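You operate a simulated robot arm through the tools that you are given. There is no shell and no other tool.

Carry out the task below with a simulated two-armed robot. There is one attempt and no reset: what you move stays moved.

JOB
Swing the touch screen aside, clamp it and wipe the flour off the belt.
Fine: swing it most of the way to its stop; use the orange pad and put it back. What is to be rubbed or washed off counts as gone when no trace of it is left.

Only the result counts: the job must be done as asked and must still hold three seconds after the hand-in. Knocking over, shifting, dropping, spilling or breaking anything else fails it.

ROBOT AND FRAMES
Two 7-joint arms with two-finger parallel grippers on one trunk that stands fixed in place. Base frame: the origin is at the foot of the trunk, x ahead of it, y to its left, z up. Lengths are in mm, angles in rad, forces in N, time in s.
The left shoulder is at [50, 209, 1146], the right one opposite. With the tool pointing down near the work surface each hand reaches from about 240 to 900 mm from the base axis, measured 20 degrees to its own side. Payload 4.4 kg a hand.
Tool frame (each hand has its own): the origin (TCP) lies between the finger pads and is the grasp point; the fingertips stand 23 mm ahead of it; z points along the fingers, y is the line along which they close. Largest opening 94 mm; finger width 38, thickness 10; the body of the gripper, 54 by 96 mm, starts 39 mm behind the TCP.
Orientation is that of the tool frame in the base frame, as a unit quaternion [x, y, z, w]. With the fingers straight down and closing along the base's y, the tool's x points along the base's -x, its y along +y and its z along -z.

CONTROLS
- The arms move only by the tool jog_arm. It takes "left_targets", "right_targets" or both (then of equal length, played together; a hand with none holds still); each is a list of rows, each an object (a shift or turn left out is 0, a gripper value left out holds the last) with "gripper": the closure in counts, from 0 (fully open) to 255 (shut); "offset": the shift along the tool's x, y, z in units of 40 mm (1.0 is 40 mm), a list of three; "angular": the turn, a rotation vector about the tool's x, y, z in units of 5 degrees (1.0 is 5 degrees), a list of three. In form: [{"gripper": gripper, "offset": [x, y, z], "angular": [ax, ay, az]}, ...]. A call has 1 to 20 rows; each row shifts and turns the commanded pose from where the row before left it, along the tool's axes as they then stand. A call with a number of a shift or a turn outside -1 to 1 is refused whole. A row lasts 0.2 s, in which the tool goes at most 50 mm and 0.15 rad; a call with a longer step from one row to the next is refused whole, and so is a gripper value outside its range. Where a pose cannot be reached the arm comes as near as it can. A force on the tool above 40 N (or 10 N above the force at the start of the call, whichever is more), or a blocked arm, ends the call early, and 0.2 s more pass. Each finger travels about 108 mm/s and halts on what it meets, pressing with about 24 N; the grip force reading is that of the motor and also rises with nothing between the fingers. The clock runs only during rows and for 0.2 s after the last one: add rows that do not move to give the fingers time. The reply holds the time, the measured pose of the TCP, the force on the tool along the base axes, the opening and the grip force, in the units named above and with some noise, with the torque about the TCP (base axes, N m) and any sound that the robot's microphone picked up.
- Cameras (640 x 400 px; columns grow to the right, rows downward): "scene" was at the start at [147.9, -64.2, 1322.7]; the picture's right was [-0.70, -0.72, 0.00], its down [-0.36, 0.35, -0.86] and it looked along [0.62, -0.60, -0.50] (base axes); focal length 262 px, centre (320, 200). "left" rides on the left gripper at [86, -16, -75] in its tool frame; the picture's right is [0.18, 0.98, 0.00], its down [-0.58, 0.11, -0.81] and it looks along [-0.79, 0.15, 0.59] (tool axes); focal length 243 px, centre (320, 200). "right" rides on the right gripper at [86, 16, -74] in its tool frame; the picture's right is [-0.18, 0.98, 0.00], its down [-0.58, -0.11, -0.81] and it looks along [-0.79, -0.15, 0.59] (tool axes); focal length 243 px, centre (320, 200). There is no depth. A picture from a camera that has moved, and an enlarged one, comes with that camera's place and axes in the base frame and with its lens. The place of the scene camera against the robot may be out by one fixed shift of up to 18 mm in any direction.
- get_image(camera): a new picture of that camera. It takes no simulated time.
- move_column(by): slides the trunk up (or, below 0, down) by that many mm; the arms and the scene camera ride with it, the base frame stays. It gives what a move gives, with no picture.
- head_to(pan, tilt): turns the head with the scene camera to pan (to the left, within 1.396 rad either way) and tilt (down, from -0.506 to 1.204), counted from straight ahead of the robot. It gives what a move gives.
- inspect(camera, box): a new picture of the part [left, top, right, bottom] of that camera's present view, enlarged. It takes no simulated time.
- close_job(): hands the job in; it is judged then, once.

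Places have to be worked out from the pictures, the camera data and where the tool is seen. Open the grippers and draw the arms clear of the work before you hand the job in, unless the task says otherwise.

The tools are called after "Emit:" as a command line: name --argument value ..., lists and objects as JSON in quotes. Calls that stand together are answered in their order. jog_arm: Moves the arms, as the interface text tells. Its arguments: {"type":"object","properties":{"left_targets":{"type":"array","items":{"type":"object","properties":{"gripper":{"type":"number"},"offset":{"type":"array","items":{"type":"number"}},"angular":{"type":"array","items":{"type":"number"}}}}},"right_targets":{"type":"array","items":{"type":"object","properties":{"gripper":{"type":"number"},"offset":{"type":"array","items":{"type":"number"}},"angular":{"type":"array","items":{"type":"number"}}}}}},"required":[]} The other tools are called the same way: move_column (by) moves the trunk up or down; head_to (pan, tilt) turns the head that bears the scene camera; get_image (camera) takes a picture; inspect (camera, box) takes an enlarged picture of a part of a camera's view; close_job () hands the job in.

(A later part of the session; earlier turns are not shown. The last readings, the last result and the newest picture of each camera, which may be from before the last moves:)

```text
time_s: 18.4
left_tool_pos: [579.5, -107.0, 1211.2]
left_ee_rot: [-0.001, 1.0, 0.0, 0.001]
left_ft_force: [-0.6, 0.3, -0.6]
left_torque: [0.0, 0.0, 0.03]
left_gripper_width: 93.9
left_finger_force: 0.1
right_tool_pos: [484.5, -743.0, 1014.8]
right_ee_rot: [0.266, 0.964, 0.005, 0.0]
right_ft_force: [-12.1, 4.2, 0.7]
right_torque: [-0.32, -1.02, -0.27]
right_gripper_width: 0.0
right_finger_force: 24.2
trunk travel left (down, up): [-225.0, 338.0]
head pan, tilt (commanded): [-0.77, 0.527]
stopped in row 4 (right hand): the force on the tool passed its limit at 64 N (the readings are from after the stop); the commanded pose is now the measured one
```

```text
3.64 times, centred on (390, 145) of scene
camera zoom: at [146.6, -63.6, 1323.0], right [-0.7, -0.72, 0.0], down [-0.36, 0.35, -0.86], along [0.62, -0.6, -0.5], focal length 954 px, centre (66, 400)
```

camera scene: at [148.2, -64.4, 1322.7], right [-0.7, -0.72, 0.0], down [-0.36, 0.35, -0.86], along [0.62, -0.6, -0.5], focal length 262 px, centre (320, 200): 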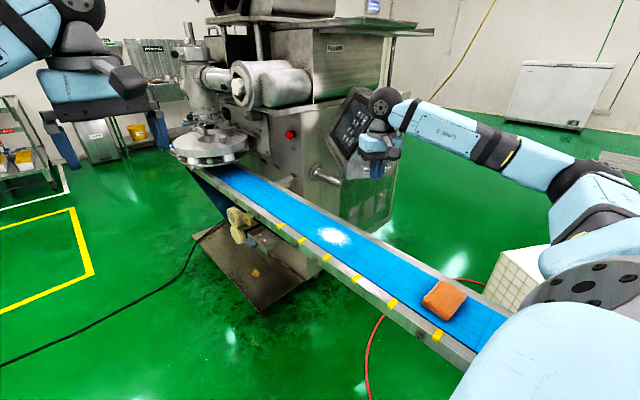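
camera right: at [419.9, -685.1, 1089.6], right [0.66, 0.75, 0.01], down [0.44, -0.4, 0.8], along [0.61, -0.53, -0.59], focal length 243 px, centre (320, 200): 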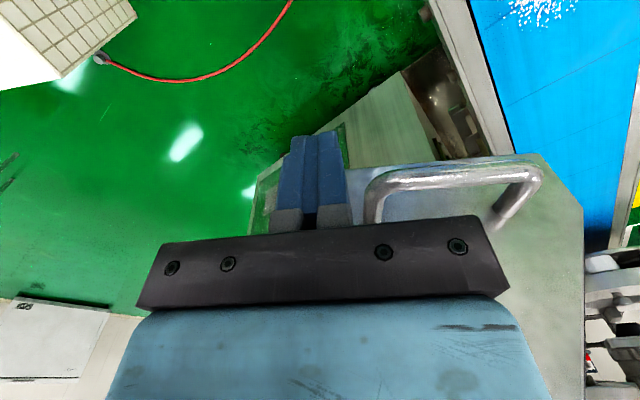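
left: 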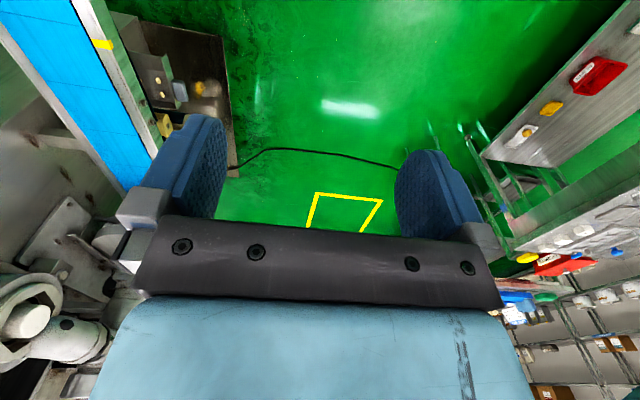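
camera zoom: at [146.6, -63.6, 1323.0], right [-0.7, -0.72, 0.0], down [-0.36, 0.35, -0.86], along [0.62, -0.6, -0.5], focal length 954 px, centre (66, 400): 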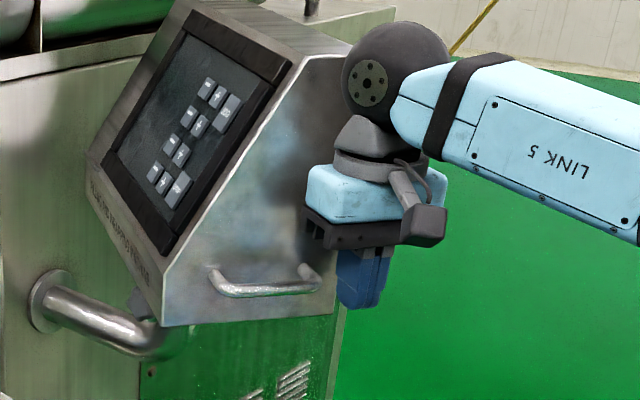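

The wrist ball touched the side panel (reaction straight out from it), so the hand must lean. I back off, tilt the tool so the wrist leans away from the panel, then move in again.

Emit:
jog_arm --right_targets '[{"offset": [0.3, 0, 0]}, {"angular": [0, -1, 0]}, {"angular": [0, -1, 0]}, {"angular": [0, -1, 0]}, {"angular": [0, -1, 0]}, {"angular": [0, -1, 0]}, {"offset": [-0.2, 0, 0.094]}, {"offset": [-0.2, 0, 0.094]}, {"offset": [-0.1, 0, 0.047]}, {"offset": [0, 0, 0]}]'

Emit:
get_image --camera "right"

Emit:
inspect --camera "scene" --box '[330, 90, 450, 200]'

```text
time_s: 20.6
left_tool_pos: [580.0, -108.0, 1210.4]
left_ee_rot: [-0.001, 1.0, 0.0, 0.0]
left_ft_force: [-0.4, 0.1, 0.4]
left_torque: [-0.02, 0.02, 0.0]
left_gripper_width: 94.1
left_finger_force: 0.0
right_tool_pos: [495.3, -749.9, 1013.5]
right_ee_rot: [0.261, 0.941, -0.052, 0.209]
right_ft_force: [0.2, -0.2, 0.3]
right_torque: [0.02, -0.02, 0.01]
right_gripper_width: 0.2
right_finger_force: 24.4
trunk travel left (down, up): [-225.0, 338.0]
head pan, tilt (commanded): [-0.77, 0.527]
```

```text
taken
camera right: at [409.7, -678.7, 1044.1], right [0.65, 0.76, 0.09], down [0.1, -0.2, 0.97], along [0.76, -0.62, -0.2], focal length 243 px, centre (320, 200)
```

right: 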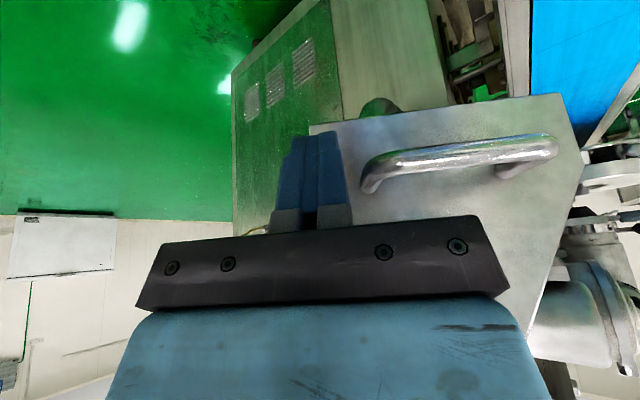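

```text
3.64 times, centred on (390, 145) of scene
camera zoom: at [147.8, -64.1, 1322.8], right [-0.7, -0.72, 0.0], down [-0.36, 0.35, -0.86], along [0.62, -0.6, -0.5], focal length 954 px, centre (66, 400)
```

zoom: 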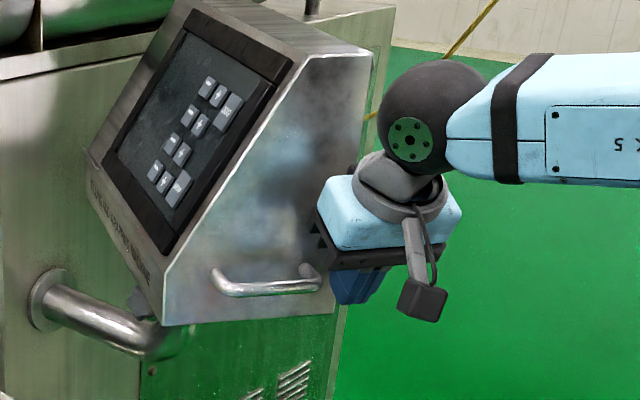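

The fingers now stand right beside the bar's rear end. I pull slowly along the bar toward the belt side to test that swing direction.

Emit:
jog_arm --right_targets '[{"offset": [0, 0.1, 0]}, {"offset": [0, 0.1, 0]}, {"offset": [0, 0.1, 0]}, {"offset": [0, 0.1, 0]}, {"offset": [0, 0.1, 0]}, {"offset": [0, 0.1, 0]}, {"offset": [0, 0.1, 0]}, {"offset": [0, 0.1, 0]}, {"offset": [0, 0.1, 0]}, {"offset": [0, 0.1, 0]}]'

Emit:
get_image --camera "right"

Emit:
inspect --camera "scene" --box '[330, 90, 450, 200]'

```text
time_s: 21.9
left_tool_pos: [578.5, -108.2, 1210.5]
left_ee_rot: [0.0, 1.0, 0.0, -0.001]
left_ft_force: [0.6, 0.1, 0.3]
left_torque: [-0.04, 0.06, 0.01]
left_gripper_width: 93.9
left_finger_force: 0.1
right_tool_pos: [502.3, -738.7, 1012.5]
right_ee_rot: [0.266, 0.94, -0.059, 0.205]
right_ft_force: [-22.4, -16.4, -1.3]
right_torque: [-0.1, 0.17, -0.51]
right_gripper_width: 0.0
right_finger_force: 24.5
trunk travel left (down, up): [-225.0, 338.0]
head pan, tilt (commanded): [-0.77, 0.527]
stopped in row 6 (right hand): the force on the tool passed its limit at 44 N (the readings are from after the stop); the commanded pose is now the measured one
```

```text
taken
camera right: at [417.4, -666.1, 1044.3], right [0.66, 0.75, 0.07], down [0.11, -0.19, 0.98], along [0.75, -0.63, -0.21], focal length 243 px, centre (320, 200)
```

right: 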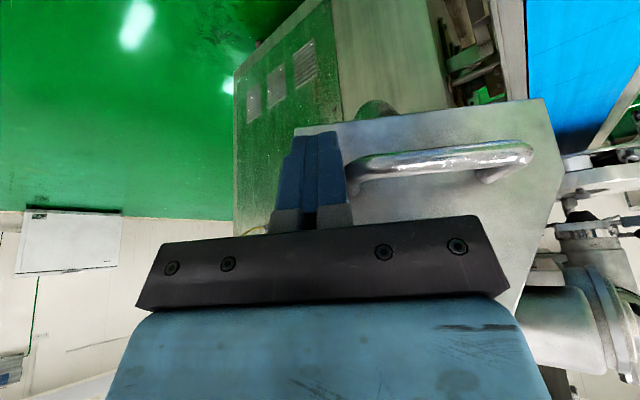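

```text
3.64 times, centred on (390, 145) of scene
camera zoom: at [146.3, -64.6, 1322.9], right [-0.7, -0.72, 0.0], down [-0.36, 0.35, -0.86], along [0.62, -0.6, -0.5], focal length 954 px, centre (66, 400)
```

zoom: 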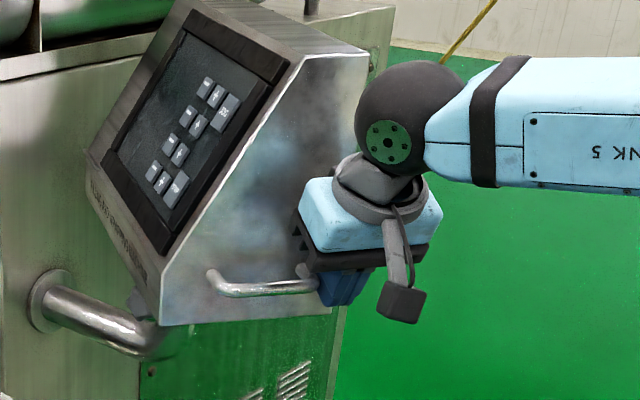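

Neither direction moves at about 44 N, so the screen must be clamped now: the star knob has to be loosened first. I retreat from the handle and bring the hand back over the belt.

Emit:
jog_arm --right_targets '[{"offset": [0, -0.4, 0]}, {"offset": [0.9, 0, -0.42]}, {"offset": [0.9, 0, -0.42]}, {"offset": [0.9, 0, -0.42]}, {"offset": [-0.125, 0.879, 0.234]}, {"offset": [-0.125, 0.879, 0.234]}, {"offset": [-0.125, 0.879, 0.234]}, {"offset": [-0.125, 0.879, 0.234]}, {"offset": [-0.125, 0.879, 0.234]}, {"offset": [-0.125, 0.879, 0.234]}, {"offset": [-0.125, 0.879, 0.234]}, {"offset": [-0.125, 0.879, 0.234]}, {"offset": [0, 0, 0]}]'

Emit:
head_to --pan -1.0 --tilt 0.6

Emit:
get_image --camera "scene"

```text
time_s: 24.7
left_tool_pos: [579.5, -108.1, 1210.2]
left_ee_rot: [-0.001, 1.0, 0.0, 0.0]
left_ft_force: [0.0, 0.2, -0.7]
left_torque: [0.02, 0.06, -0.05]
left_gripper_width: 93.9
left_finger_force: 0.0
right_tool_pos: [598.6, -482.5, 965.7]
right_ee_rot: [0.264, 0.94, -0.056, 0.207]
right_ft_force: [-0.4, 0.4, -0.3]
right_torque: [-0.01, 0.02, 0.0]
right_gripper_width: 0.0
right_finger_force: 24.2
trunk travel left (down, up): [-225.0, 338.0]
head pan, tilt (commanded): [-0.77, 0.527]
```

```text
time_s: 25.4
left_tool_pos: [579.2, -108.7, 1209.9]
left_ee_rot: [-0.001, 1.0, 0.0, 0.0]
left_ft_force: [-0.2, -0.1, -0.2]
left_torque: [0.03, 0.02, -0.01]
left_gripper_width: 93.9
left_finger_force: 0.1
right_tool_pos: [599.3, -480.9, 964.0]
right_ee_rot: [0.263, 0.941, -0.056, 0.207]
right_ft_force: [-0.4, 0.4, 0.5]
right_torque: [0.04, 0.03, -0.03]
right_gripper_width: 0.1
right_finger_force: 24.0
trunk travel left (down, up): [-225.0, 338.0]
head pan, tilt (commanded): [-1.0, 0.6]
```

```text
taken
camera scene: at [130.7, -75.7, 1316.3], right [-0.84, -0.54, 0.0], down [-0.31, 0.48, -0.83], along [0.45, -0.69, -0.56], focal length 262 px, centre (320, 200)
```

scene: 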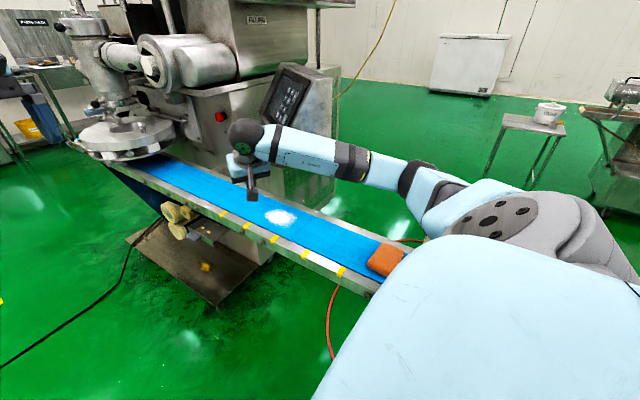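

The elbow hangs near the pad, so I keep the trunk where it is. I yaw the right hand to face the knob (-y direction) and shift it forward over the belt.

Emit:
jog_arm --right_targets '[{"angular": [0.417, 0, 0.909]}, {"angular": [0.417, 0, 0.909]}, {"angular": [0.417, 0, 0.909]}, {"angular": [0.417, 0, 0.909]}, {"angular": [0.417, 0, 0.909]}, {"angular": [0.417, 0, 0.909]}, {"angular": [0.417, 0, 0.909]}, {"angular": [0.417, 0, 0.909]}, {"angular": [0.417, 0, 0.909]}, {"angular": [0.417, 0, 0.909]}, {"angular": [0.417, 0, 0.909]}, {"angular": [0.417, 0, 0.909]}, {"offset": [-0.41, 0.65, 0.302]}, {"offset": [-0.41, 0.65, 0.302]}, {"offset": [-0.41, 0.65, 0.302]}, {"offset": [-0.41, 0.65, 0.302]}, {"offset": [0, 0, 0]}]'

Emit:
get_image --camera "right"

Emit:
get_image --camera "scene"

```text
time_s: 29.0
left_tool_pos: [580.6, -108.4, 1210.5]
left_ee_rot: [-0.001, 1.0, 0.0, 0.0]
left_ft_force: [-0.1, 0.8, 0.2]
left_torque: [0.02, -0.01, -0.04]
left_gripper_width: 93.9
left_finger_force: 0.0
right_tool_pos: [700.2, -564.4, 947.3]
right_ee_rot: [0.698, 0.684, -0.15, 0.15]
right_ft_force: [0.3, 0.2, 0.3]
right_torque: [0.0, 0.01, -0.01]
right_gripper_width: 0.0
right_finger_force: 23.7
trunk travel left (down, up): [-225.0, 338.0]
head pan, tilt (commanded): [-1.0, 0.6]
```

```text
taken
camera right: at [718.8, -453.9, 979.1], right [0.98, -0.19, 0.08], down [-0.12, -0.19, 0.97], along [-0.17, -0.96, -0.21], focal length 243 px, centre (320, 200)
```

right: 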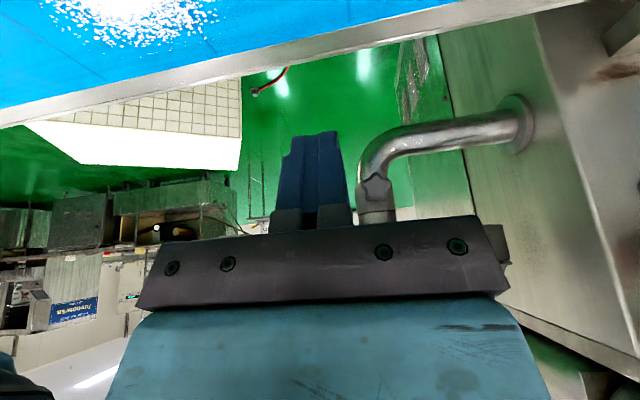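

```text
taken
camera scene: at [130.4, -75.7, 1316.3], right [-0.84, -0.54, 0.0], down [-0.3, 0.48, -0.83], along [0.45, -0.69, -0.56], focal length 262 px, centre (320, 200)
```

scene: 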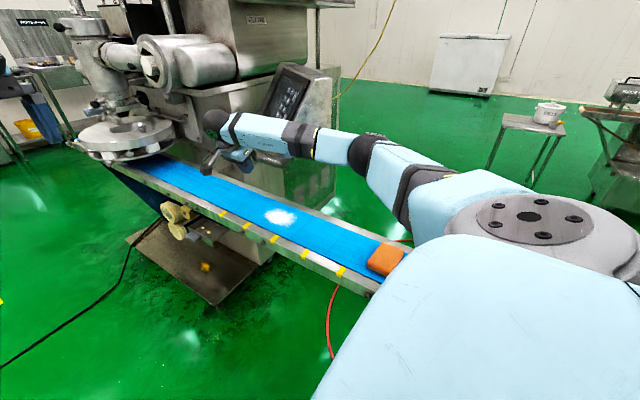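

Emit:
inspect --camera "right" --box '[320, 90, 560, 240]'

Emit:
inspect --camera "right" --box '[345, 150, 425, 220]'

```text
2.67 times, centred on (440, 165) of right
camera zoom: at [718.8, -453.9, 979.1], right [0.98, -0.19, 0.08], down [-0.12, -0.19, 0.97], along [-0.17, -0.96, -0.21], focal length 647 px, centre (0, 293)
```

zoom: 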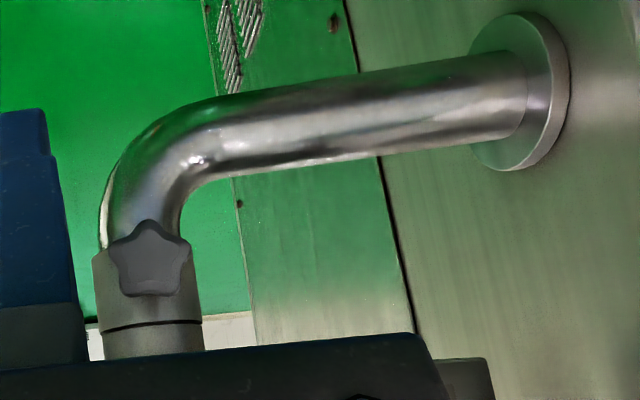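

```text
5.71 times, centred on (385, 185) of right
camera zoom: at [718.8, -453.9, 979.1], right [0.98, -0.19, 0.08], down [-0.12, -0.19, 0.97], along [-0.17, -0.96, -0.21], focal length 1386 px, centre (-51, 286)
```

zoom: 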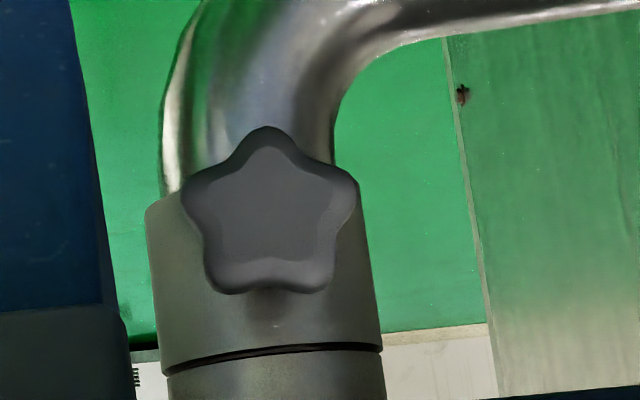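

The knob's axis points straight along +y at x of 738, z of about 904, one lobe pointing down. I roll the right hand by -90° so its camera will sit to the robot side, clear of belt and box.

Emit:
jog_arm --right_targets '[{"angular": [0, 0, -1]}, {"angular": [0, 0, -1]}, {"angular": [0, 0, -1]}, {"angular": [0, 0, -1]}, {"angular": [0, 0, -1]}, {"angular": [0, 0, -1]}, {"angular": [0, 0, -1]}, {"angular": [0, 0, -1]}, {"angular": [0, 0, -1]}, {"angular": [0, 0, -1]}, {"angular": [0, 0, -1]}, {"angular": [0, 0, -1]}, {"angular": [0, 0, -1]}, {"angular": [0, 0, -1]}, {"angular": [0, 0, -1]}, {"angular": [0, 0, -1]}, {"angular": [0, 0, -1]}, {"angular": [0, 0, -1]}, {"angular": [0, 0, 0]}]'

Emit:
get_image --camera "scene"

Emit:
get_image --camera "right"

```text
time_s: 33.0
left_tool_pos: [579.7, -107.4, 1210.8]
left_ee_rot: [0.0, 1.0, 0.001, 0.0]
left_ft_force: [0.4, 0.7, -0.5]
left_torque: [-0.01, 0.06, -0.03]
left_gripper_width: 94.1
left_finger_force: 0.0
right_tool_pos: [700.9, -564.4, 946.6]
right_ee_rot: [0.01, 0.977, -0.212, 0.0]
right_ft_force: [0.3, 0.8, 0.3]
right_torque: [0.0, 0.01, 0.01]
right_gripper_width: 0.1
right_finger_force: 24.7
trunk travel left (down, up): [-225.0, 338.0]
head pan, tilt (commanded): [-1.0, 0.6]
```

```text
taken
camera scene: at [130.8, -75.7, 1316.3], right [-0.84, -0.54, 0.0], down [-0.31, 0.48, -0.83], along [0.45, -0.69, -0.56], focal length 262 px, centre (320, 200)
```

scene: 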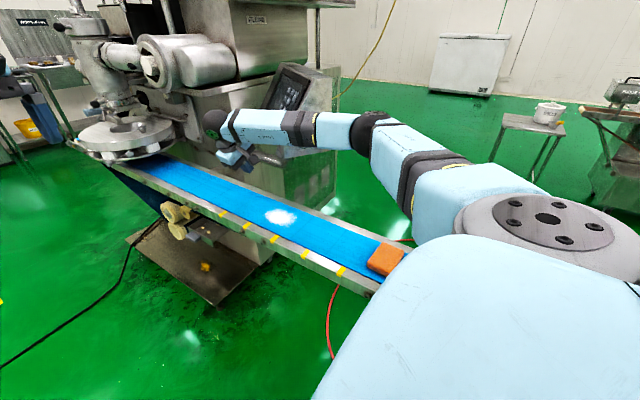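

```text
taken
camera right: at [615.8, -516.0, 1007.0], right [0.2, 0.89, -0.41], down [0.58, 0.22, 0.78], along [0.79, -0.4, -0.47], focal length 243 px, centre (320, 200)
```

right: 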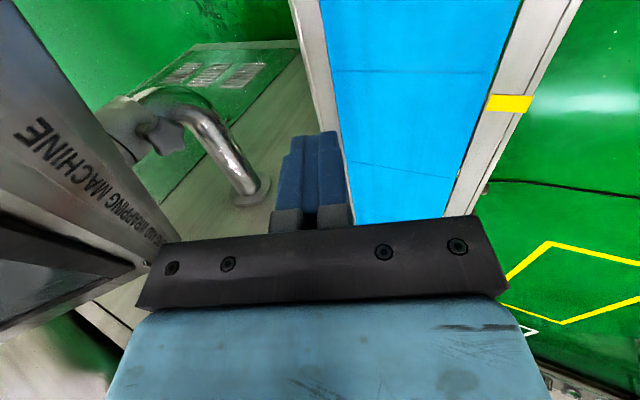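

The roll worked. Next I tilt the tool to horizontal, pointing along -y, and open the gripper to about 60 mm.

Emit:
jog_arm --right_targets '[{"angular": [1, 0, 0], "gripper": 90}, {"angular": [1, 0, 0]}, {"angular": [1, 0, 0]}, {"angular": [1, 0, 0]}, {"angular": [1, 0, 0]}, {"angular": [1, 0, 0]}, {"angular": [1, 0, 0]}, {"angular": [1, 0, 0]}, {"angular": [1, 0, 0]}, {"angular": [1, 0, 0]}, {"angular": [1, 0, 0]}, {"angular": [1, 0, 0]}, {"angular": [1, 0, 0]}, {"angular": [0, 0, 0]}]'

Emit:
get_image --camera "scene"

Emit:
get_image --camera "right"

```text
time_s: 36.0
left_tool_pos: [580.4, -108.5, 1210.0]
left_ee_rot: [-0.002, 1.0, -0.001, 0.0]
left_ft_force: [0.7, -0.2, 0.4]
left_torque: [0.03, 0.03, -0.01]
left_gripper_width: 94.2
left_finger_force: 0.1
right_tool_pos: [701.3, -564.7, 949.1]
right_ee_rot: [0.008, 0.709, -0.705, -0.006]
right_ft_force: [-0.8, 0.5, 0.9]
right_torque: [0.0, 0.0, 0.02]
right_gripper_width: 60.7
right_finger_force: 0.0
trunk travel left (down, up): [-225.0, 338.0]
head pan, tilt (commanded): [-1.0, 0.6]
```

```text
taken
camera scene: at [130.6, -75.7, 1316.3], right [-0.84, -0.54, 0.0], down [-0.31, 0.48, -0.83], along [0.45, -0.69, -0.56], focal length 262 px, centre (320, 200)
```

scene: 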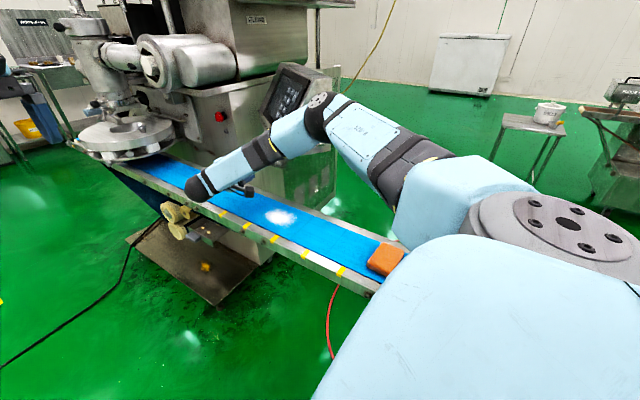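

```text
taken
camera right: at [616.7, -486.7, 931.3], right [0.19, 0.0, -0.98], down [0.6, 0.79, 0.12], along [0.78, -0.61, 0.15], focal length 243 px, centre (320, 200)
```

right: 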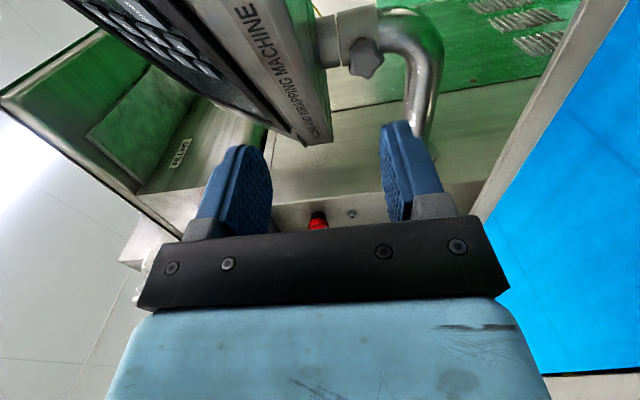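

The tool is horizontal, pointing at the knob's level. I shift over to line up with the knob at [738, -640, 904] and check clearances.

Emit:
jog_arm --right_targets '[{"offset": [-0.32, 0.373, 0.62]}, {"offset": [-0.32, 0.373, 0.62]}, {"offset": [-0.32, 0.373, 0.62]}, {"offset": [0, 0, 0]}]'

Emit:
get_image --camera "scene"

Emit:
get_image --camera "right"

```text
time_s: 37.0
left_tool_pos: [579.4, -107.7, 1210.7]
left_ee_rot: [0.0, 1.0, 0.001, 0.0]
left_ft_force: [-0.6, 0.7, -0.7]
left_torque: [-0.04, -0.01, 0.02]
left_gripper_width: 94.1
left_finger_force: 0.0
right_tool_pos: [735.9, -638.9, 901.1]
right_ee_rot: [0.009, 0.711, -0.704, -0.006]
right_ft_force: [-0.5, 0.7, 0.5]
right_torque: [0.01, -0.01, 0.02]
right_gripper_width: 60.9
right_finger_force: 0.0
trunk travel left (down, up): [-225.0, 338.0]
head pan, tilt (commanded): [-1.0, 0.6]
```

```text
taken
camera scene: at [130.2, -75.3, 1316.4], right [-0.84, -0.54, 0.0], down [-0.3, 0.48, -0.83], along [0.45, -0.69, -0.56], focal length 262 px, centre (320, 200)
```

scene: 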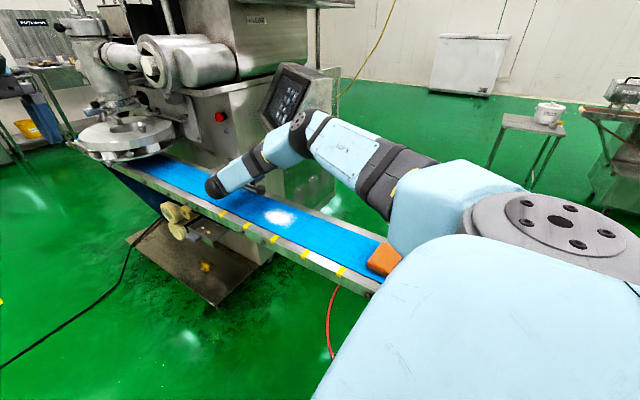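

```text
taken
camera right: at [651.5, -561.7, 885.7], right [0.19, 0.0, -0.98], down [0.6, 0.79, 0.12], along [0.78, -0.61, 0.15], focal length 243 px, centre (320, 200)
```

right: 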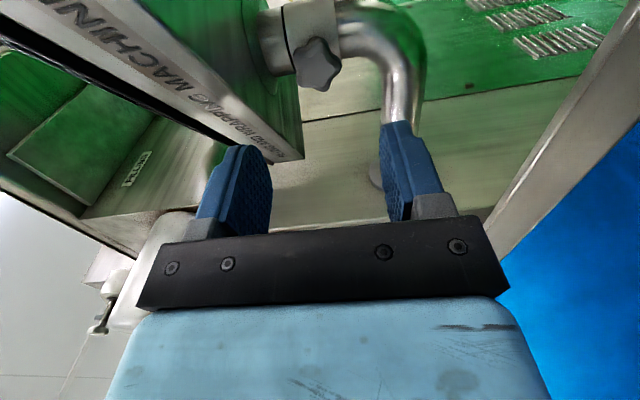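

The knob sits straight ahead at about [738, -765, 903.5] between the opened fingers. I advance 80 mm, then check before the last stretch.

Emit:
jog_arm --right_targets '[{"offset": [-0.05, -0.04, 0.7]}, {"offset": [-0.03, -0.02, 0.7]}, {"offset": [-0.03, -0.02, 0.7]}, {"offset": [0, 0, 0]}]'

Emit:
get_image --camera "scene"

Emit:
get_image --camera "right"

```text
time_s: 38.0
left_tool_pos: [580.4, -107.6, 1209.4]
left_ee_rot: [0.0, 1.0, 0.0, 0.0]
left_ft_force: [-0.5, 0.3, 0.8]
left_torque: [0.0, 0.02, 0.02]
left_gripper_width: 94.0
left_finger_force: 0.0
right_tool_pos: [740.8, -724.5, 904.9]
right_ee_rot: [0.009, 0.711, -0.703, -0.006]
right_ft_force: [-0.2, 0.7, -0.1]
right_torque: [-0.03, 0.0, -0.02]
right_gripper_width: 61.0
right_finger_force: 0.1
trunk travel left (down, up): [-225.0, 338.0]
head pan, tilt (commanded): [-1.0, 0.6]
```

```text
taken
camera scene: at [130.8, -75.5, 1316.3], right [-0.84, -0.54, 0.0], down [-0.31, 0.48, -0.83], along [0.45, -0.69, -0.56], focal length 262 px, centre (320, 200)
```

scene: 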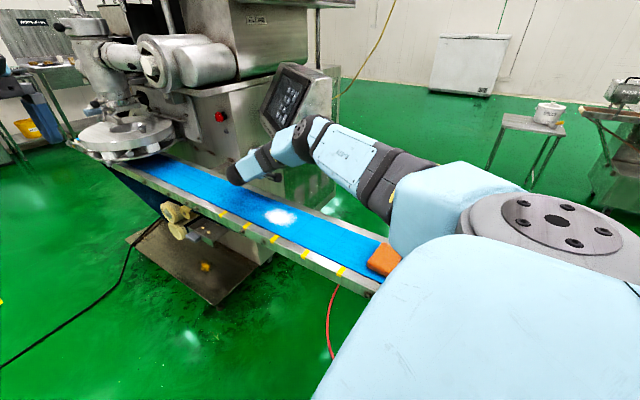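

```text
taken
camera right: at [655.3, -646.7, 888.8], right [0.19, 0.0, -0.98], down [0.6, 0.79, 0.12], along [0.78, -0.61, 0.15], focal length 243 px, centre (320, 200)
```

right: 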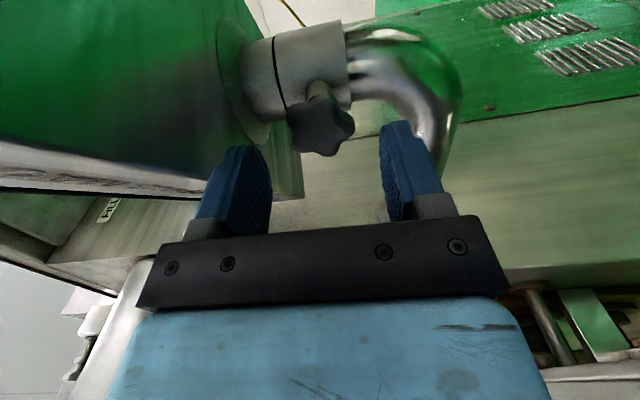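

The knob is centred between the fingers. I advance the last 45 mm so the pads straddle it.

Emit:
jog_arm --right_targets '[{"offset": [0, 0.02, 0.38]}, {"offset": [0, 0.02, 0.38]}, {"offset": [0, 0, 0.38]}, {"offset": [0, 0, 0]}]'

Emit:
get_image --camera "right"

Emit:
get_image --camera "scene"

```text
time_s: 39.0
left_tool_pos: [579.5, -107.9, 1210.3]
left_ee_rot: [0.0, 1.0, 0.0, 0.0]
left_ft_force: [-0.1, 0.2, 1.5]
left_torque: [0.01, 0.0, 0.02]
left_gripper_width: 93.9
left_finger_force: 0.0
right_tool_pos: [739.0, -767.8, 902.3]
right_ee_rot: [0.008, 0.71, -0.704, -0.006]
right_ft_force: [0.4, -0.1, 0.1]
right_torque: [-0.03, -0.02, 0.03]
right_gripper_width: 61.0
right_finger_force: 0.0
trunk travel left (down, up): [-225.0, 338.0]
head pan, tilt (commanded): [-1.0, 0.6]
```

```text
taken
camera right: at [654.3, -690.5, 886.7], right [0.19, 0.0, -0.98], down [0.6, 0.79, 0.12], along [0.78, -0.61, 0.15], focal length 243 px, centre (320, 200)
```

right: 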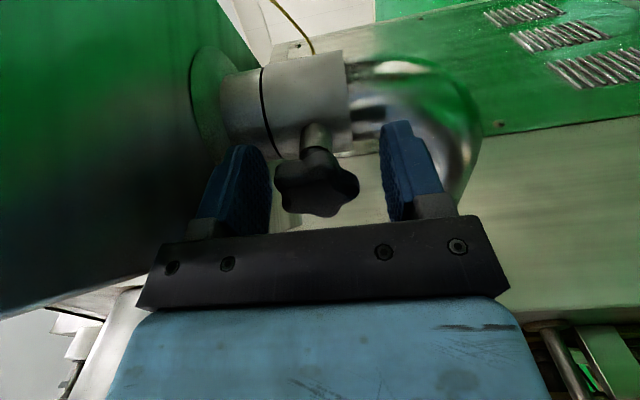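

```text
taken
camera scene: at [130.7, -75.5, 1316.3], right [-0.84, -0.54, 0.0], down [-0.31, 0.48, -0.83], along [0.45, -0.69, -0.56], focal length 262 px, centre (320, 200)
```

scene: 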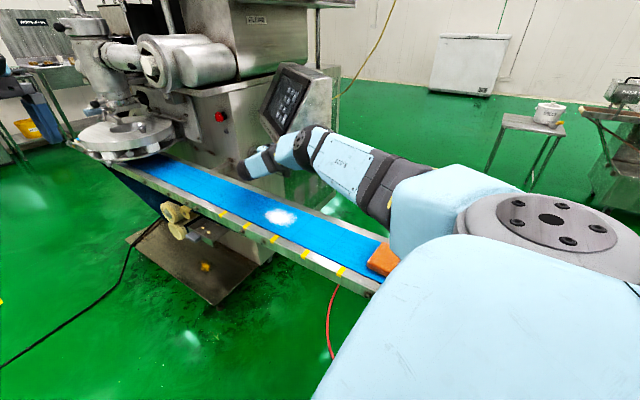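

The knob sits between the pads with clearance all round. To get turning room I first roll the open hand by +40° around it, then close on the star (aligned with one lobe).

Emit:
jog_arm --right_targets '[{"angular": [0, 0, 1]}, {"angular": [0, 0, 1]}, {"angular": [0, 0, 1]}, {"angular": [0, 0, 1]}, {"angular": [0, 0, 1]}, {"angular": [0, 0, 1]}, {"angular": [0, 0, 1]}, {"angular": [0, 0, 1]}, {"angular": [0, 0, 0]}]'

Emit:
get_image --camera "right"

Emit:
get_image --camera "scene"

```text
time_s: 41.0
left_tool_pos: [581.0, -107.5, 1209.5]
left_ee_rot: [0.0, 1.0, 0.0, 0.001]
left_ft_force: [0.2, 0.6, 0.3]
left_torque: [0.01, 0.0, -0.04]
left_gripper_width: 94.1
left_finger_force: 0.0
right_tool_pos: [739.1, -769.1, 904.4]
right_ee_rot: [-0.252, -0.664, 0.664, -0.236]
right_ft_force: [-0.4, -0.4, 0.0]
right_torque: [-0.03, -0.02, 0.03]
right_gripper_width: 60.9
right_finger_force: 0.0
trunk travel left (down, up): [-225.0, 338.0]
head pan, tilt (commanded): [-1.0, 0.6]
```

```text
taken
camera right: at [686.0, -691.7, 834.6], right [0.78, -0.01, -0.63], down [0.39, 0.79, 0.47], along [0.5, -0.61, 0.62], focal length 243 px, centre (320, 200)
```

right: 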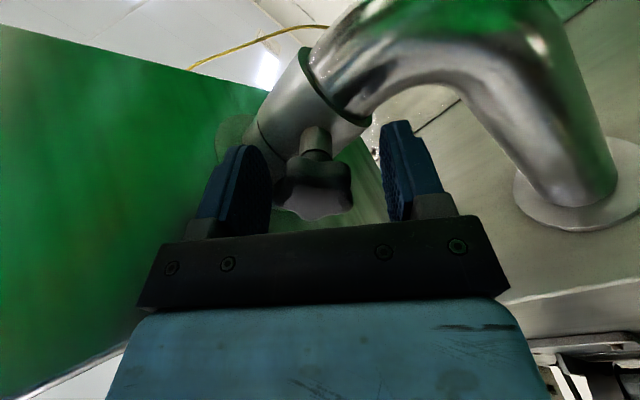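

```text
taken
camera scene: at [130.7, -75.7, 1316.3], right [-0.84, -0.54, 0.0], down [-0.31, 0.48, -0.83], along [0.45, -0.69, -0.56], focal length 262 px, centre (320, 200)
```

scene: 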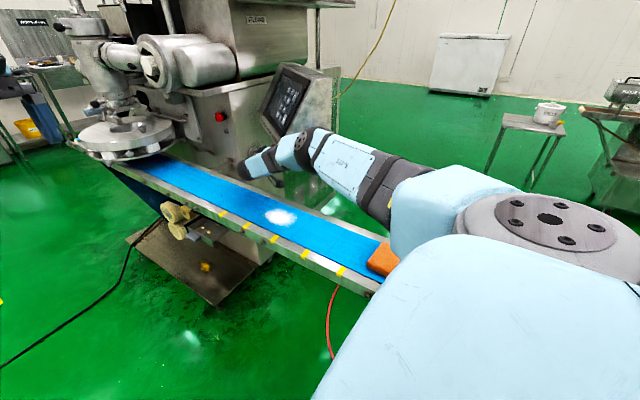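

The knob is between the pads. I close the gripper on it and let it settle.

Emit:
jog_arm --right_targets '[{"gripper": 255}, {"gripper": 255}, {"gripper": 255}]'

Emit:
get_image --camera "right"

```text
time_s: 41.8
left_tool_pos: [578.5, -108.7, 1211.0]
left_ee_rot: [0.0, 1.0, 0.0, -0.001]
left_ft_force: [-0.9, 0.4, 0.3]
left_torque: [0.02, 0.0, 0.01]
left_gripper_width: 94.1
left_finger_force: 0.1
right_tool_pos: [738.6, -768.7, 905.3]
right_ee_rot: [-0.252, -0.663, 0.664, -0.235]
right_ft_force: [-4.4, -3.8, 9.6]
right_torque: [0.32, -0.02, 0.26]
right_gripper_width: 36.2
right_finger_force: 45.0
trunk travel left (down, up): [-225.0, 338.0]
head pan, tilt (commanded): [-1.0, 0.6]
```

```text
taken
camera right: at [685.0, -692.1, 836.9], right [0.78, -0.01, -0.63], down [0.39, 0.79, 0.46], along [0.49, -0.61, 0.62], focal length 243 px, centre (320, 200)
```

right: 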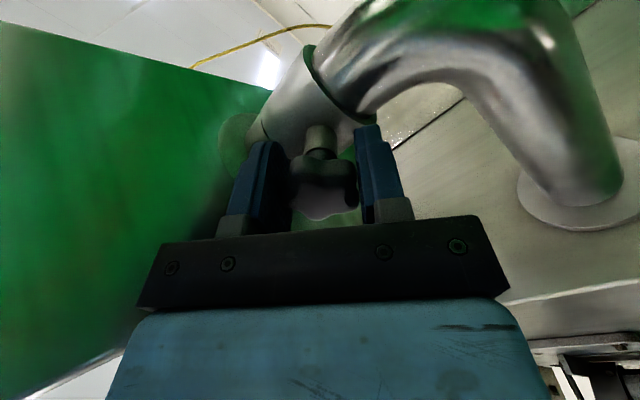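

It holds the knob at 36 mm. I try turning it counter-clockwise (loosening, seen from the front) by 20° and watch the torque.

Emit:
jog_arm --right_targets '[{"angular": [0, 0, -1]}, {"angular": [0, 0, -1]}, {"angular": [0, 0, -1]}, {"angular": [0, 0, -1]}]'

Emit:
get_image --camera "right"

```text
time_s: 42.8
left_tool_pos: [578.5, -108.6, 1211.9]
left_ee_rot: [-0.001, 1.0, 0.0, 0.0]
left_ft_force: [-0.8, -0.7, 0.3]
left_torque: [0.02, 0.01, 0.0]
left_gripper_width: 94.0
left_finger_force: 0.1
right_tool_pos: [736.9, -768.8, 904.7]
right_ee_rot: [0.133, 0.697, -0.695, 0.116]
right_ft_force: [-9.3, -14.4, 11.2]
right_torque: [-0.48, -0.01, 0.71]
right_gripper_width: 35.7
right_finger_force: 45.4
trunk travel left (down, up): [-225.0, 338.0]
head pan, tilt (commanded): [-1.0, 0.6]
```

```text
taken
camera right: at [664.4, -691.6, 859.8], right [0.51, -0.01, -0.86], down [0.53, 0.79, 0.31], along [0.68, -0.61, 0.41], focal length 243 px, centre (320, 200)
```

right: 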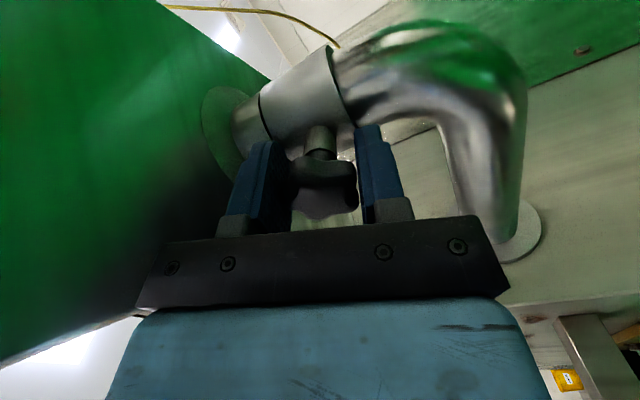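

The knob turned with the hand at negligible torque. I relieve the small side load and keep loosening another 40°.

Emit:
jog_arm --right_targets '[{"offset": [0.021, -0.048, 0.038]}, {"angular": [0, 0, -1]}, {"angular": [0, 0, -1]}, {"angular": [0, 0, -1]}, {"angular": [0, 0, -1]}, {"angular": [0, 0, -1]}, {"angular": [0, 0, -1]}, {"angular": [0, 0, -1]}, {"angular": [0, 0, -1]}]'

Emit:
get_image --camera "right"

Emit:
get_image --camera "scene"

```text
time_s: 44.8
left_tool_pos: [579.9, -106.8, 1211.0]
left_ee_rot: [-0.001, 1.0, -0.001, 0.001]
left_ft_force: [-0.2, 0.7, 0.4]
left_torque: [0.0, 0.0, 0.0]
left_gripper_width: 94.0
left_finger_force: 0.1
right_tool_pos: [737.0, -769.5, 905.1]
right_ee_rot: [-0.115, 0.7, -0.693, -0.129]
right_ft_force: [-4.7, 8.5, 2.2]
right_torque: [-1.28, -0.02, -0.64]
right_gripper_width: 36.1
right_finger_force: 44.4
trunk travel left (down, up): [-225.0, 338.0]
head pan, tilt (commanded): [-1.0, 0.6]
```

```text
taken
camera right: at [652.9, -691.8, 919.4], right [-0.16, 0.01, -0.99], down [0.6, 0.79, -0.09], along [0.78, -0.61, -0.13], focal length 243 px, centre (320, 200)
```

right: 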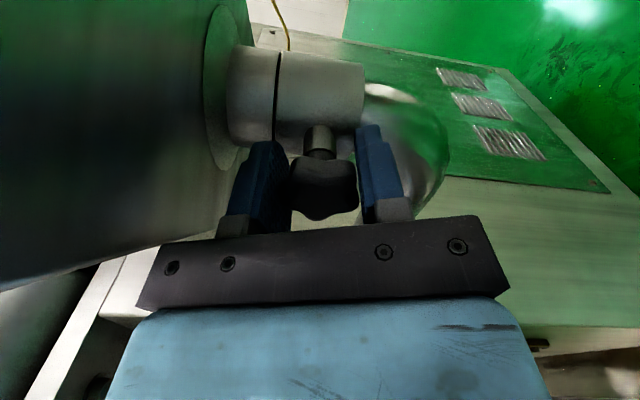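

```text
taken
camera scene: at [130.0, -74.3, 1316.4], right [-0.84, -0.54, 0.0], down [-0.3, 0.47, -0.83], along [0.45, -0.7, -0.56], focal length 262 px, centre (320, 200)
```

scene: 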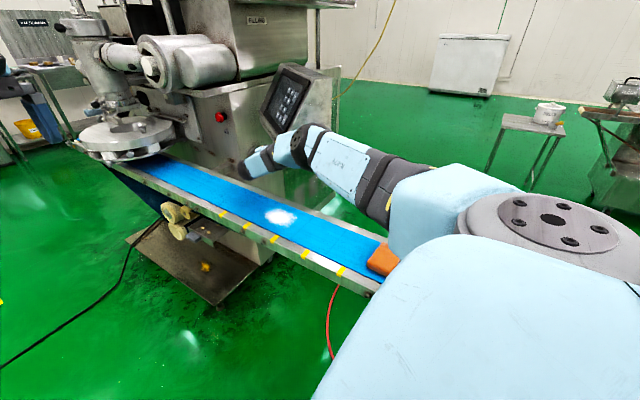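

The knob has turned about 60° freely with no stop felt. I open, roll back +60°, and re-grip for another loosening stroke.

Emit:
jog_arm --right_targets '[{"gripper": 90}, {"gripper": 90}, {"angular": [0, 0, 1]}, {"angular": [0, 0, 1]}, {"angular": [0, 0, 1]}, {"angular": [0, 0, 1]}, {"angular": [0, 0, 1]}, {"angular": [0, 0, 1]}, {"angular": [0, 0, 1]}, {"angular": [0, 0, 1]}, {"angular": [0, 0, 1]}, {"angular": [0, 0, 1]}, {"angular": [0, 0, 1]}, {"angular": [0, 0, 1]}, {"angular": [0, 0, 0]}]'

Emit:
get_image --camera "right"

```text
time_s: 48.0
left_tool_pos: [580.3, -107.1, 1209.5]
left_ee_rot: [0.0, 1.0, 0.0, 0.0]
left_ft_force: [-1.1, 0.6, 0.0]
left_torque: [0.0, 0.0, 0.01]
left_gripper_width: 94.0
left_finger_force: 0.1
right_tool_pos: [736.7, -769.6, 903.7]
right_ee_rot: [0.252, 0.664, -0.664, 0.236]
right_ft_force: [-0.3, 0.0, -0.7]
right_torque: [-0.01, 0.01, 0.0]
right_gripper_width: 60.7
right_finger_force: 0.1
trunk travel left (down, up): [-225.0, 338.0]
head pan, tilt (commanded): [-1.0, 0.6]
```

```text
taken
camera right: at [684.2, -692.8, 835.6], right [0.78, -0.01, -0.63], down [0.39, 0.79, 0.47], along [0.5, -0.61, 0.62], focal length 243 px, centre (320, 200)
```

right: 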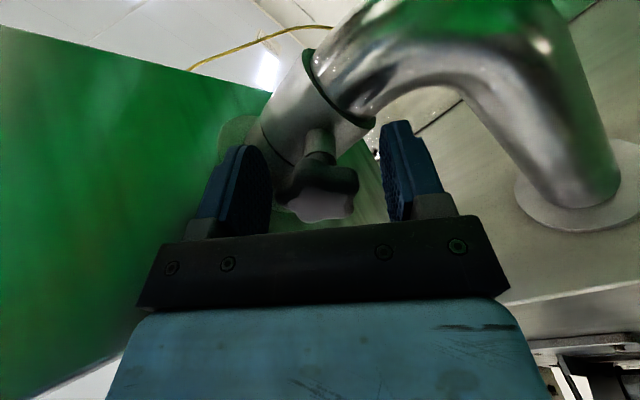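

Emit:
inspect --camera "right" --box '[240, 110, 420, 230]'

```text
3.33 times, centred on (330, 170) of right
camera zoom: at [684.2, -692.8, 835.6], right [0.78, -0.01, -0.63], down [0.39, 0.79, 0.47], along [0.5, -0.61, 0.62], focal length 809 px, centre (287, 300)
```

zoom: 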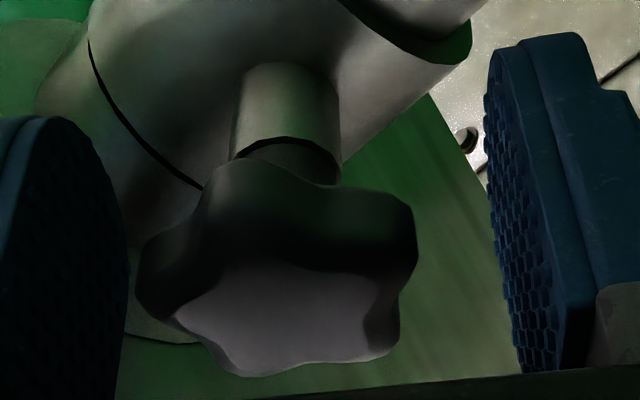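

The knob is about 4.5 mm off-centre toward the left finger, so I shift the hand that way, close, and turn another 60° in the loosening direction.

Emit:
jog_arm --right_targets '[{"offset": [0, -0.11, 0]}, {"gripper": 255}, {"gripper": 255}, {"gripper": 255}, {"angular": [0, 0, -1]}, {"angular": [0, 0, -1]}, {"angular": [0, 0, -1]}, {"angular": [0, 0, -1]}, {"angular": [0, 0, -1]}, {"angular": [0, 0, -1]}, {"angular": [0, 0, -1]}, {"angular": [0, 0, -1]}, {"angular": [0, 0, -1]}, {"angular": [0, 0, -1]}, {"angular": [0, 0, -1]}, {"angular": [0, 0, -1]}]'

Emit:
inspect --camera "right" --box '[240, 110, 420, 230]'

```text
time_s: 51.4
left_tool_pos: [580.2, -108.4, 1208.3]
left_ee_rot: [-0.001, 1.0, 0.001, -0.001]
left_ft_force: [0.3, 0.2, 0.2]
left_torque: [0.01, 0.04, -0.02]
left_gripper_width: 93.7
left_finger_force: 0.0
right_tool_pos: [736.0, -769.9, 906.4]
right_ee_rot: [-0.116, 0.7, -0.693, -0.129]
right_ft_force: [-6.1, 9.4, -19.4]
right_torque: [-3.75, -1.26, 0.05]
right_gripper_width: 37.1
right_finger_force: 44.8
trunk travel left (down, up): [-225.0, 338.0]
head pan, tilt (commanded): [-1.0, 0.6]
```

```text
3.33 times, centred on (330, 170) of right
camera zoom: at [651.5, -693.1, 919.8], right [-0.16, 0.01, -0.99], down [0.6, 0.8, -0.09], along [0.78, -0.61, -0.13], focal length 809 px, centre (287, 300)
```

zoom: 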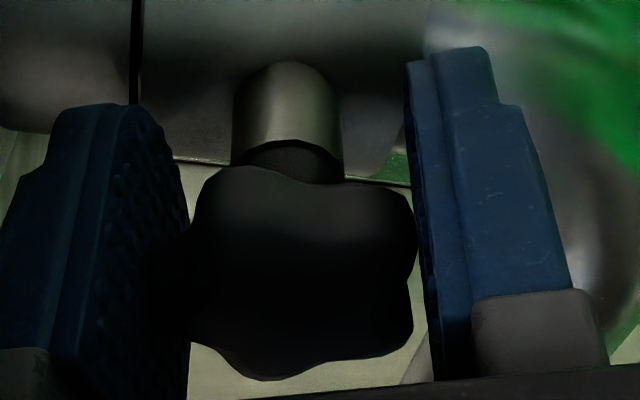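

The side load now looks like the gripper body touching the box's underside at this roll, not a knob stop. The knob has been turned back about 115° in total; I open, drop slightly, retreat and then test whether the screen swings.

Emit:
jog_arm --right_targets '[{"gripper": 90}, {"gripper": 90}, {"offset": [-0.034, 0.094, 0]}, {"offset": [0, 0, -0.85]}, {"offset": [0, 0, -0.85]}, {"offset": [0, 0, -0.85]}, {"offset": [0, 0, -0.85]}, {"angular": [0, 0, 1], "gripper": 255}, {"angular": [0, 0, 1]}, {"angular": [0, 0, 1]}, {"angular": [0, 0, 1]}, {"angular": [0, 0, 0]}]'

Emit:
get_image --camera "right"

Emit:
get_image --camera "scene"

```text
time_s: 54.0
left_tool_pos: [580.2, -107.5, 1211.1]
left_ee_rot: [0.0, 1.0, -0.001, -0.001]
left_ft_force: [0.2, 0.1, -0.6]
left_torque: [-0.01, -0.02, 0.05]
left_gripper_width: 93.8
left_finger_force: 0.2
right_tool_pos: [738.4, -632.9, 905.1]
right_ee_rot: [0.008, 0.71, -0.704, -0.007]
right_ft_force: [0.3, 0.5, 0.5]
right_torque: [-0.02, 0.02, 0.01]
right_gripper_width: 0.0
right_finger_force: 23.7
trunk travel left (down, up): [-225.0, 338.0]
head pan, tilt (commanded): [-1.0, 0.6]
```

```text
taken
camera right: at [654.0, -556.4, 887.7], right [0.19, 0.0, -0.98], down [0.6, 0.79, 0.12], along [0.78, -0.61, 0.15], focal length 243 px, centre (320, 200)
```

right: 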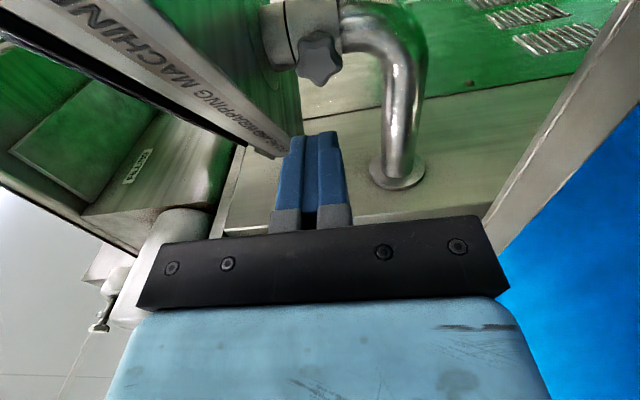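

```text
taken
camera scene: at [130.8, -75.7, 1316.3], right [-0.84, -0.54, 0.0], down [-0.31, 0.48, -0.83], along [0.45, -0.69, -0.56], focal length 262 px, centre (320, 200)
```

scene: 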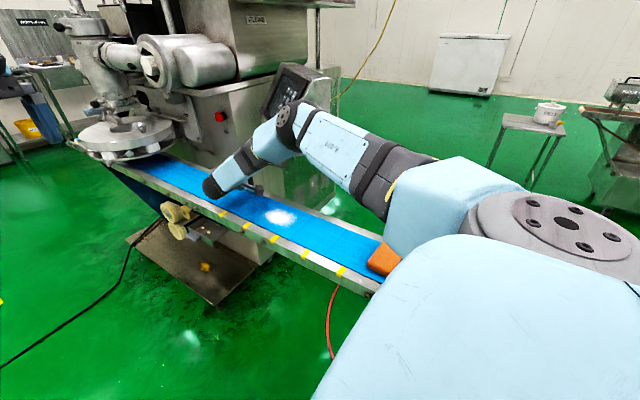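

Emit:
inspect --camera "right" --box '[270, 10, 370, 110]'

```text
4.00 times, centred on (320, 60) of right
camera zoom: at [654.0, -556.4, 887.7], right [0.19, 0.0, -0.98], down [0.6, 0.79, 0.12], along [0.78, -0.61, 0.15], focal length 970 px, centre (320, 760)
```

zoom: 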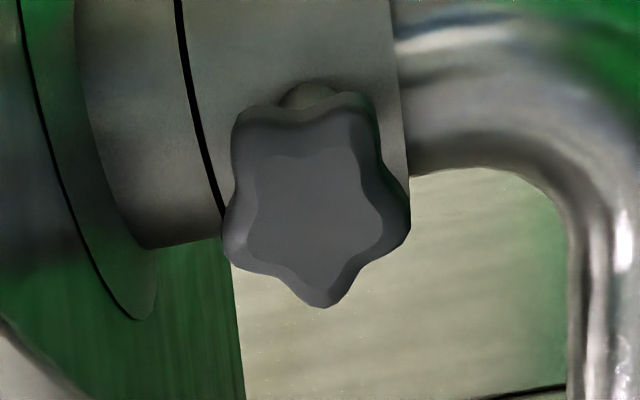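

Reading the star's lobes before and after, the knob has turned about 127° loose. I move the closed fingers up to the lip near the screen's near corner and push slowly to test whether it swings.

Emit:
jog_arm --right_targets '[{"offset": [0.55, -0.5, -0.11]}, {"offset": [0.55, -0.5, -0.11]}, {"offset": [0.55, -0.5, -0.11]}, {"offset": [0.55, -0.5, -0.11]}, {"offset": [0, 0, 0.25]}, {"offset": [0.0686, 0, 0.0728]}, {"offset": [0.0686, 0, 0.0728]}, {"offset": [0.0686, 0, 0.0728]}, {"offset": [0.0686, 0, 0.0728]}, {"offset": [0.0686, 0, 0.0728]}, {"offset": [0.0686, 0, 0.0728]}, {"offset": [0.0686, 0, 0.0728]}, {"offset": [0.0686, 0, 0.0728]}, {"offset": [0.0686, 0, 0.0728]}, {"offset": [0.0686, 0, 0.0728]}]'

Emit:
get_image --camera "right"

Emit:
get_image --camera "scene"

```text
time_s: 57.2
left_tool_pos: [579.1, -106.7, 1211.1]
left_ee_rot: [0.0, 1.0, 0.001, 0.0]
left_ft_force: [-0.1, 0.9, 0.2]
left_torque: [-0.01, -0.01, -0.02]
left_gripper_width: 93.8
left_finger_force: 0.0
right_tool_pos: [623.6, -650.8, 983.7]
right_ee_rot: [0.008, 0.709, -0.705, -0.006]
right_ft_force: [0.6, 6.0, 1.5]
right_torque: [-0.05, 0.03, -0.16]
right_gripper_width: 0.0
right_finger_force: 23.4
trunk travel left (down, up): [-225.0, 338.0]
head pan, tilt (commanded): [-1.0, 0.6]
```

```text
taken
camera right: at [538.0, -574.4, 967.6], right [0.19, 0.0, -0.98], down [0.6, 0.79, 0.12], along [0.78, -0.61, 0.15], focal length 243 px, centre (320, 200)
```

right: 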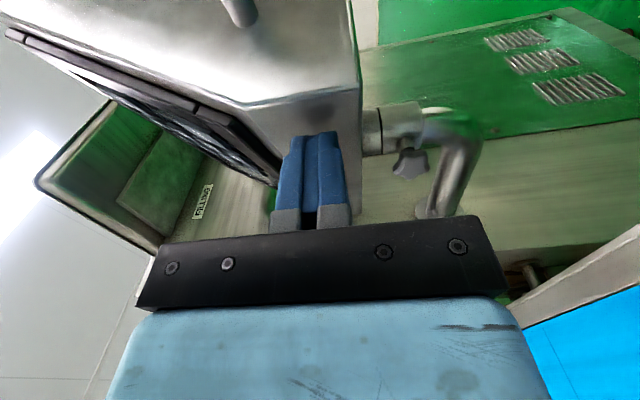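

```text
taken
camera scene: at [130.6, -74.7, 1316.3], right [-0.84, -0.54, 0.0], down [-0.31, 0.47, -0.83], along [0.45, -0.69, -0.56], focal length 262 px, centre (320, 200)
```

scene: 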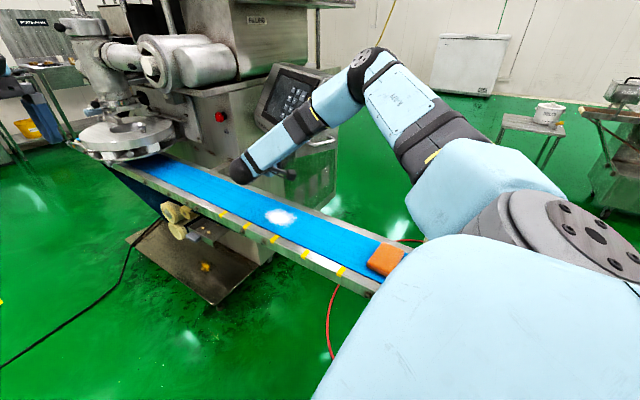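

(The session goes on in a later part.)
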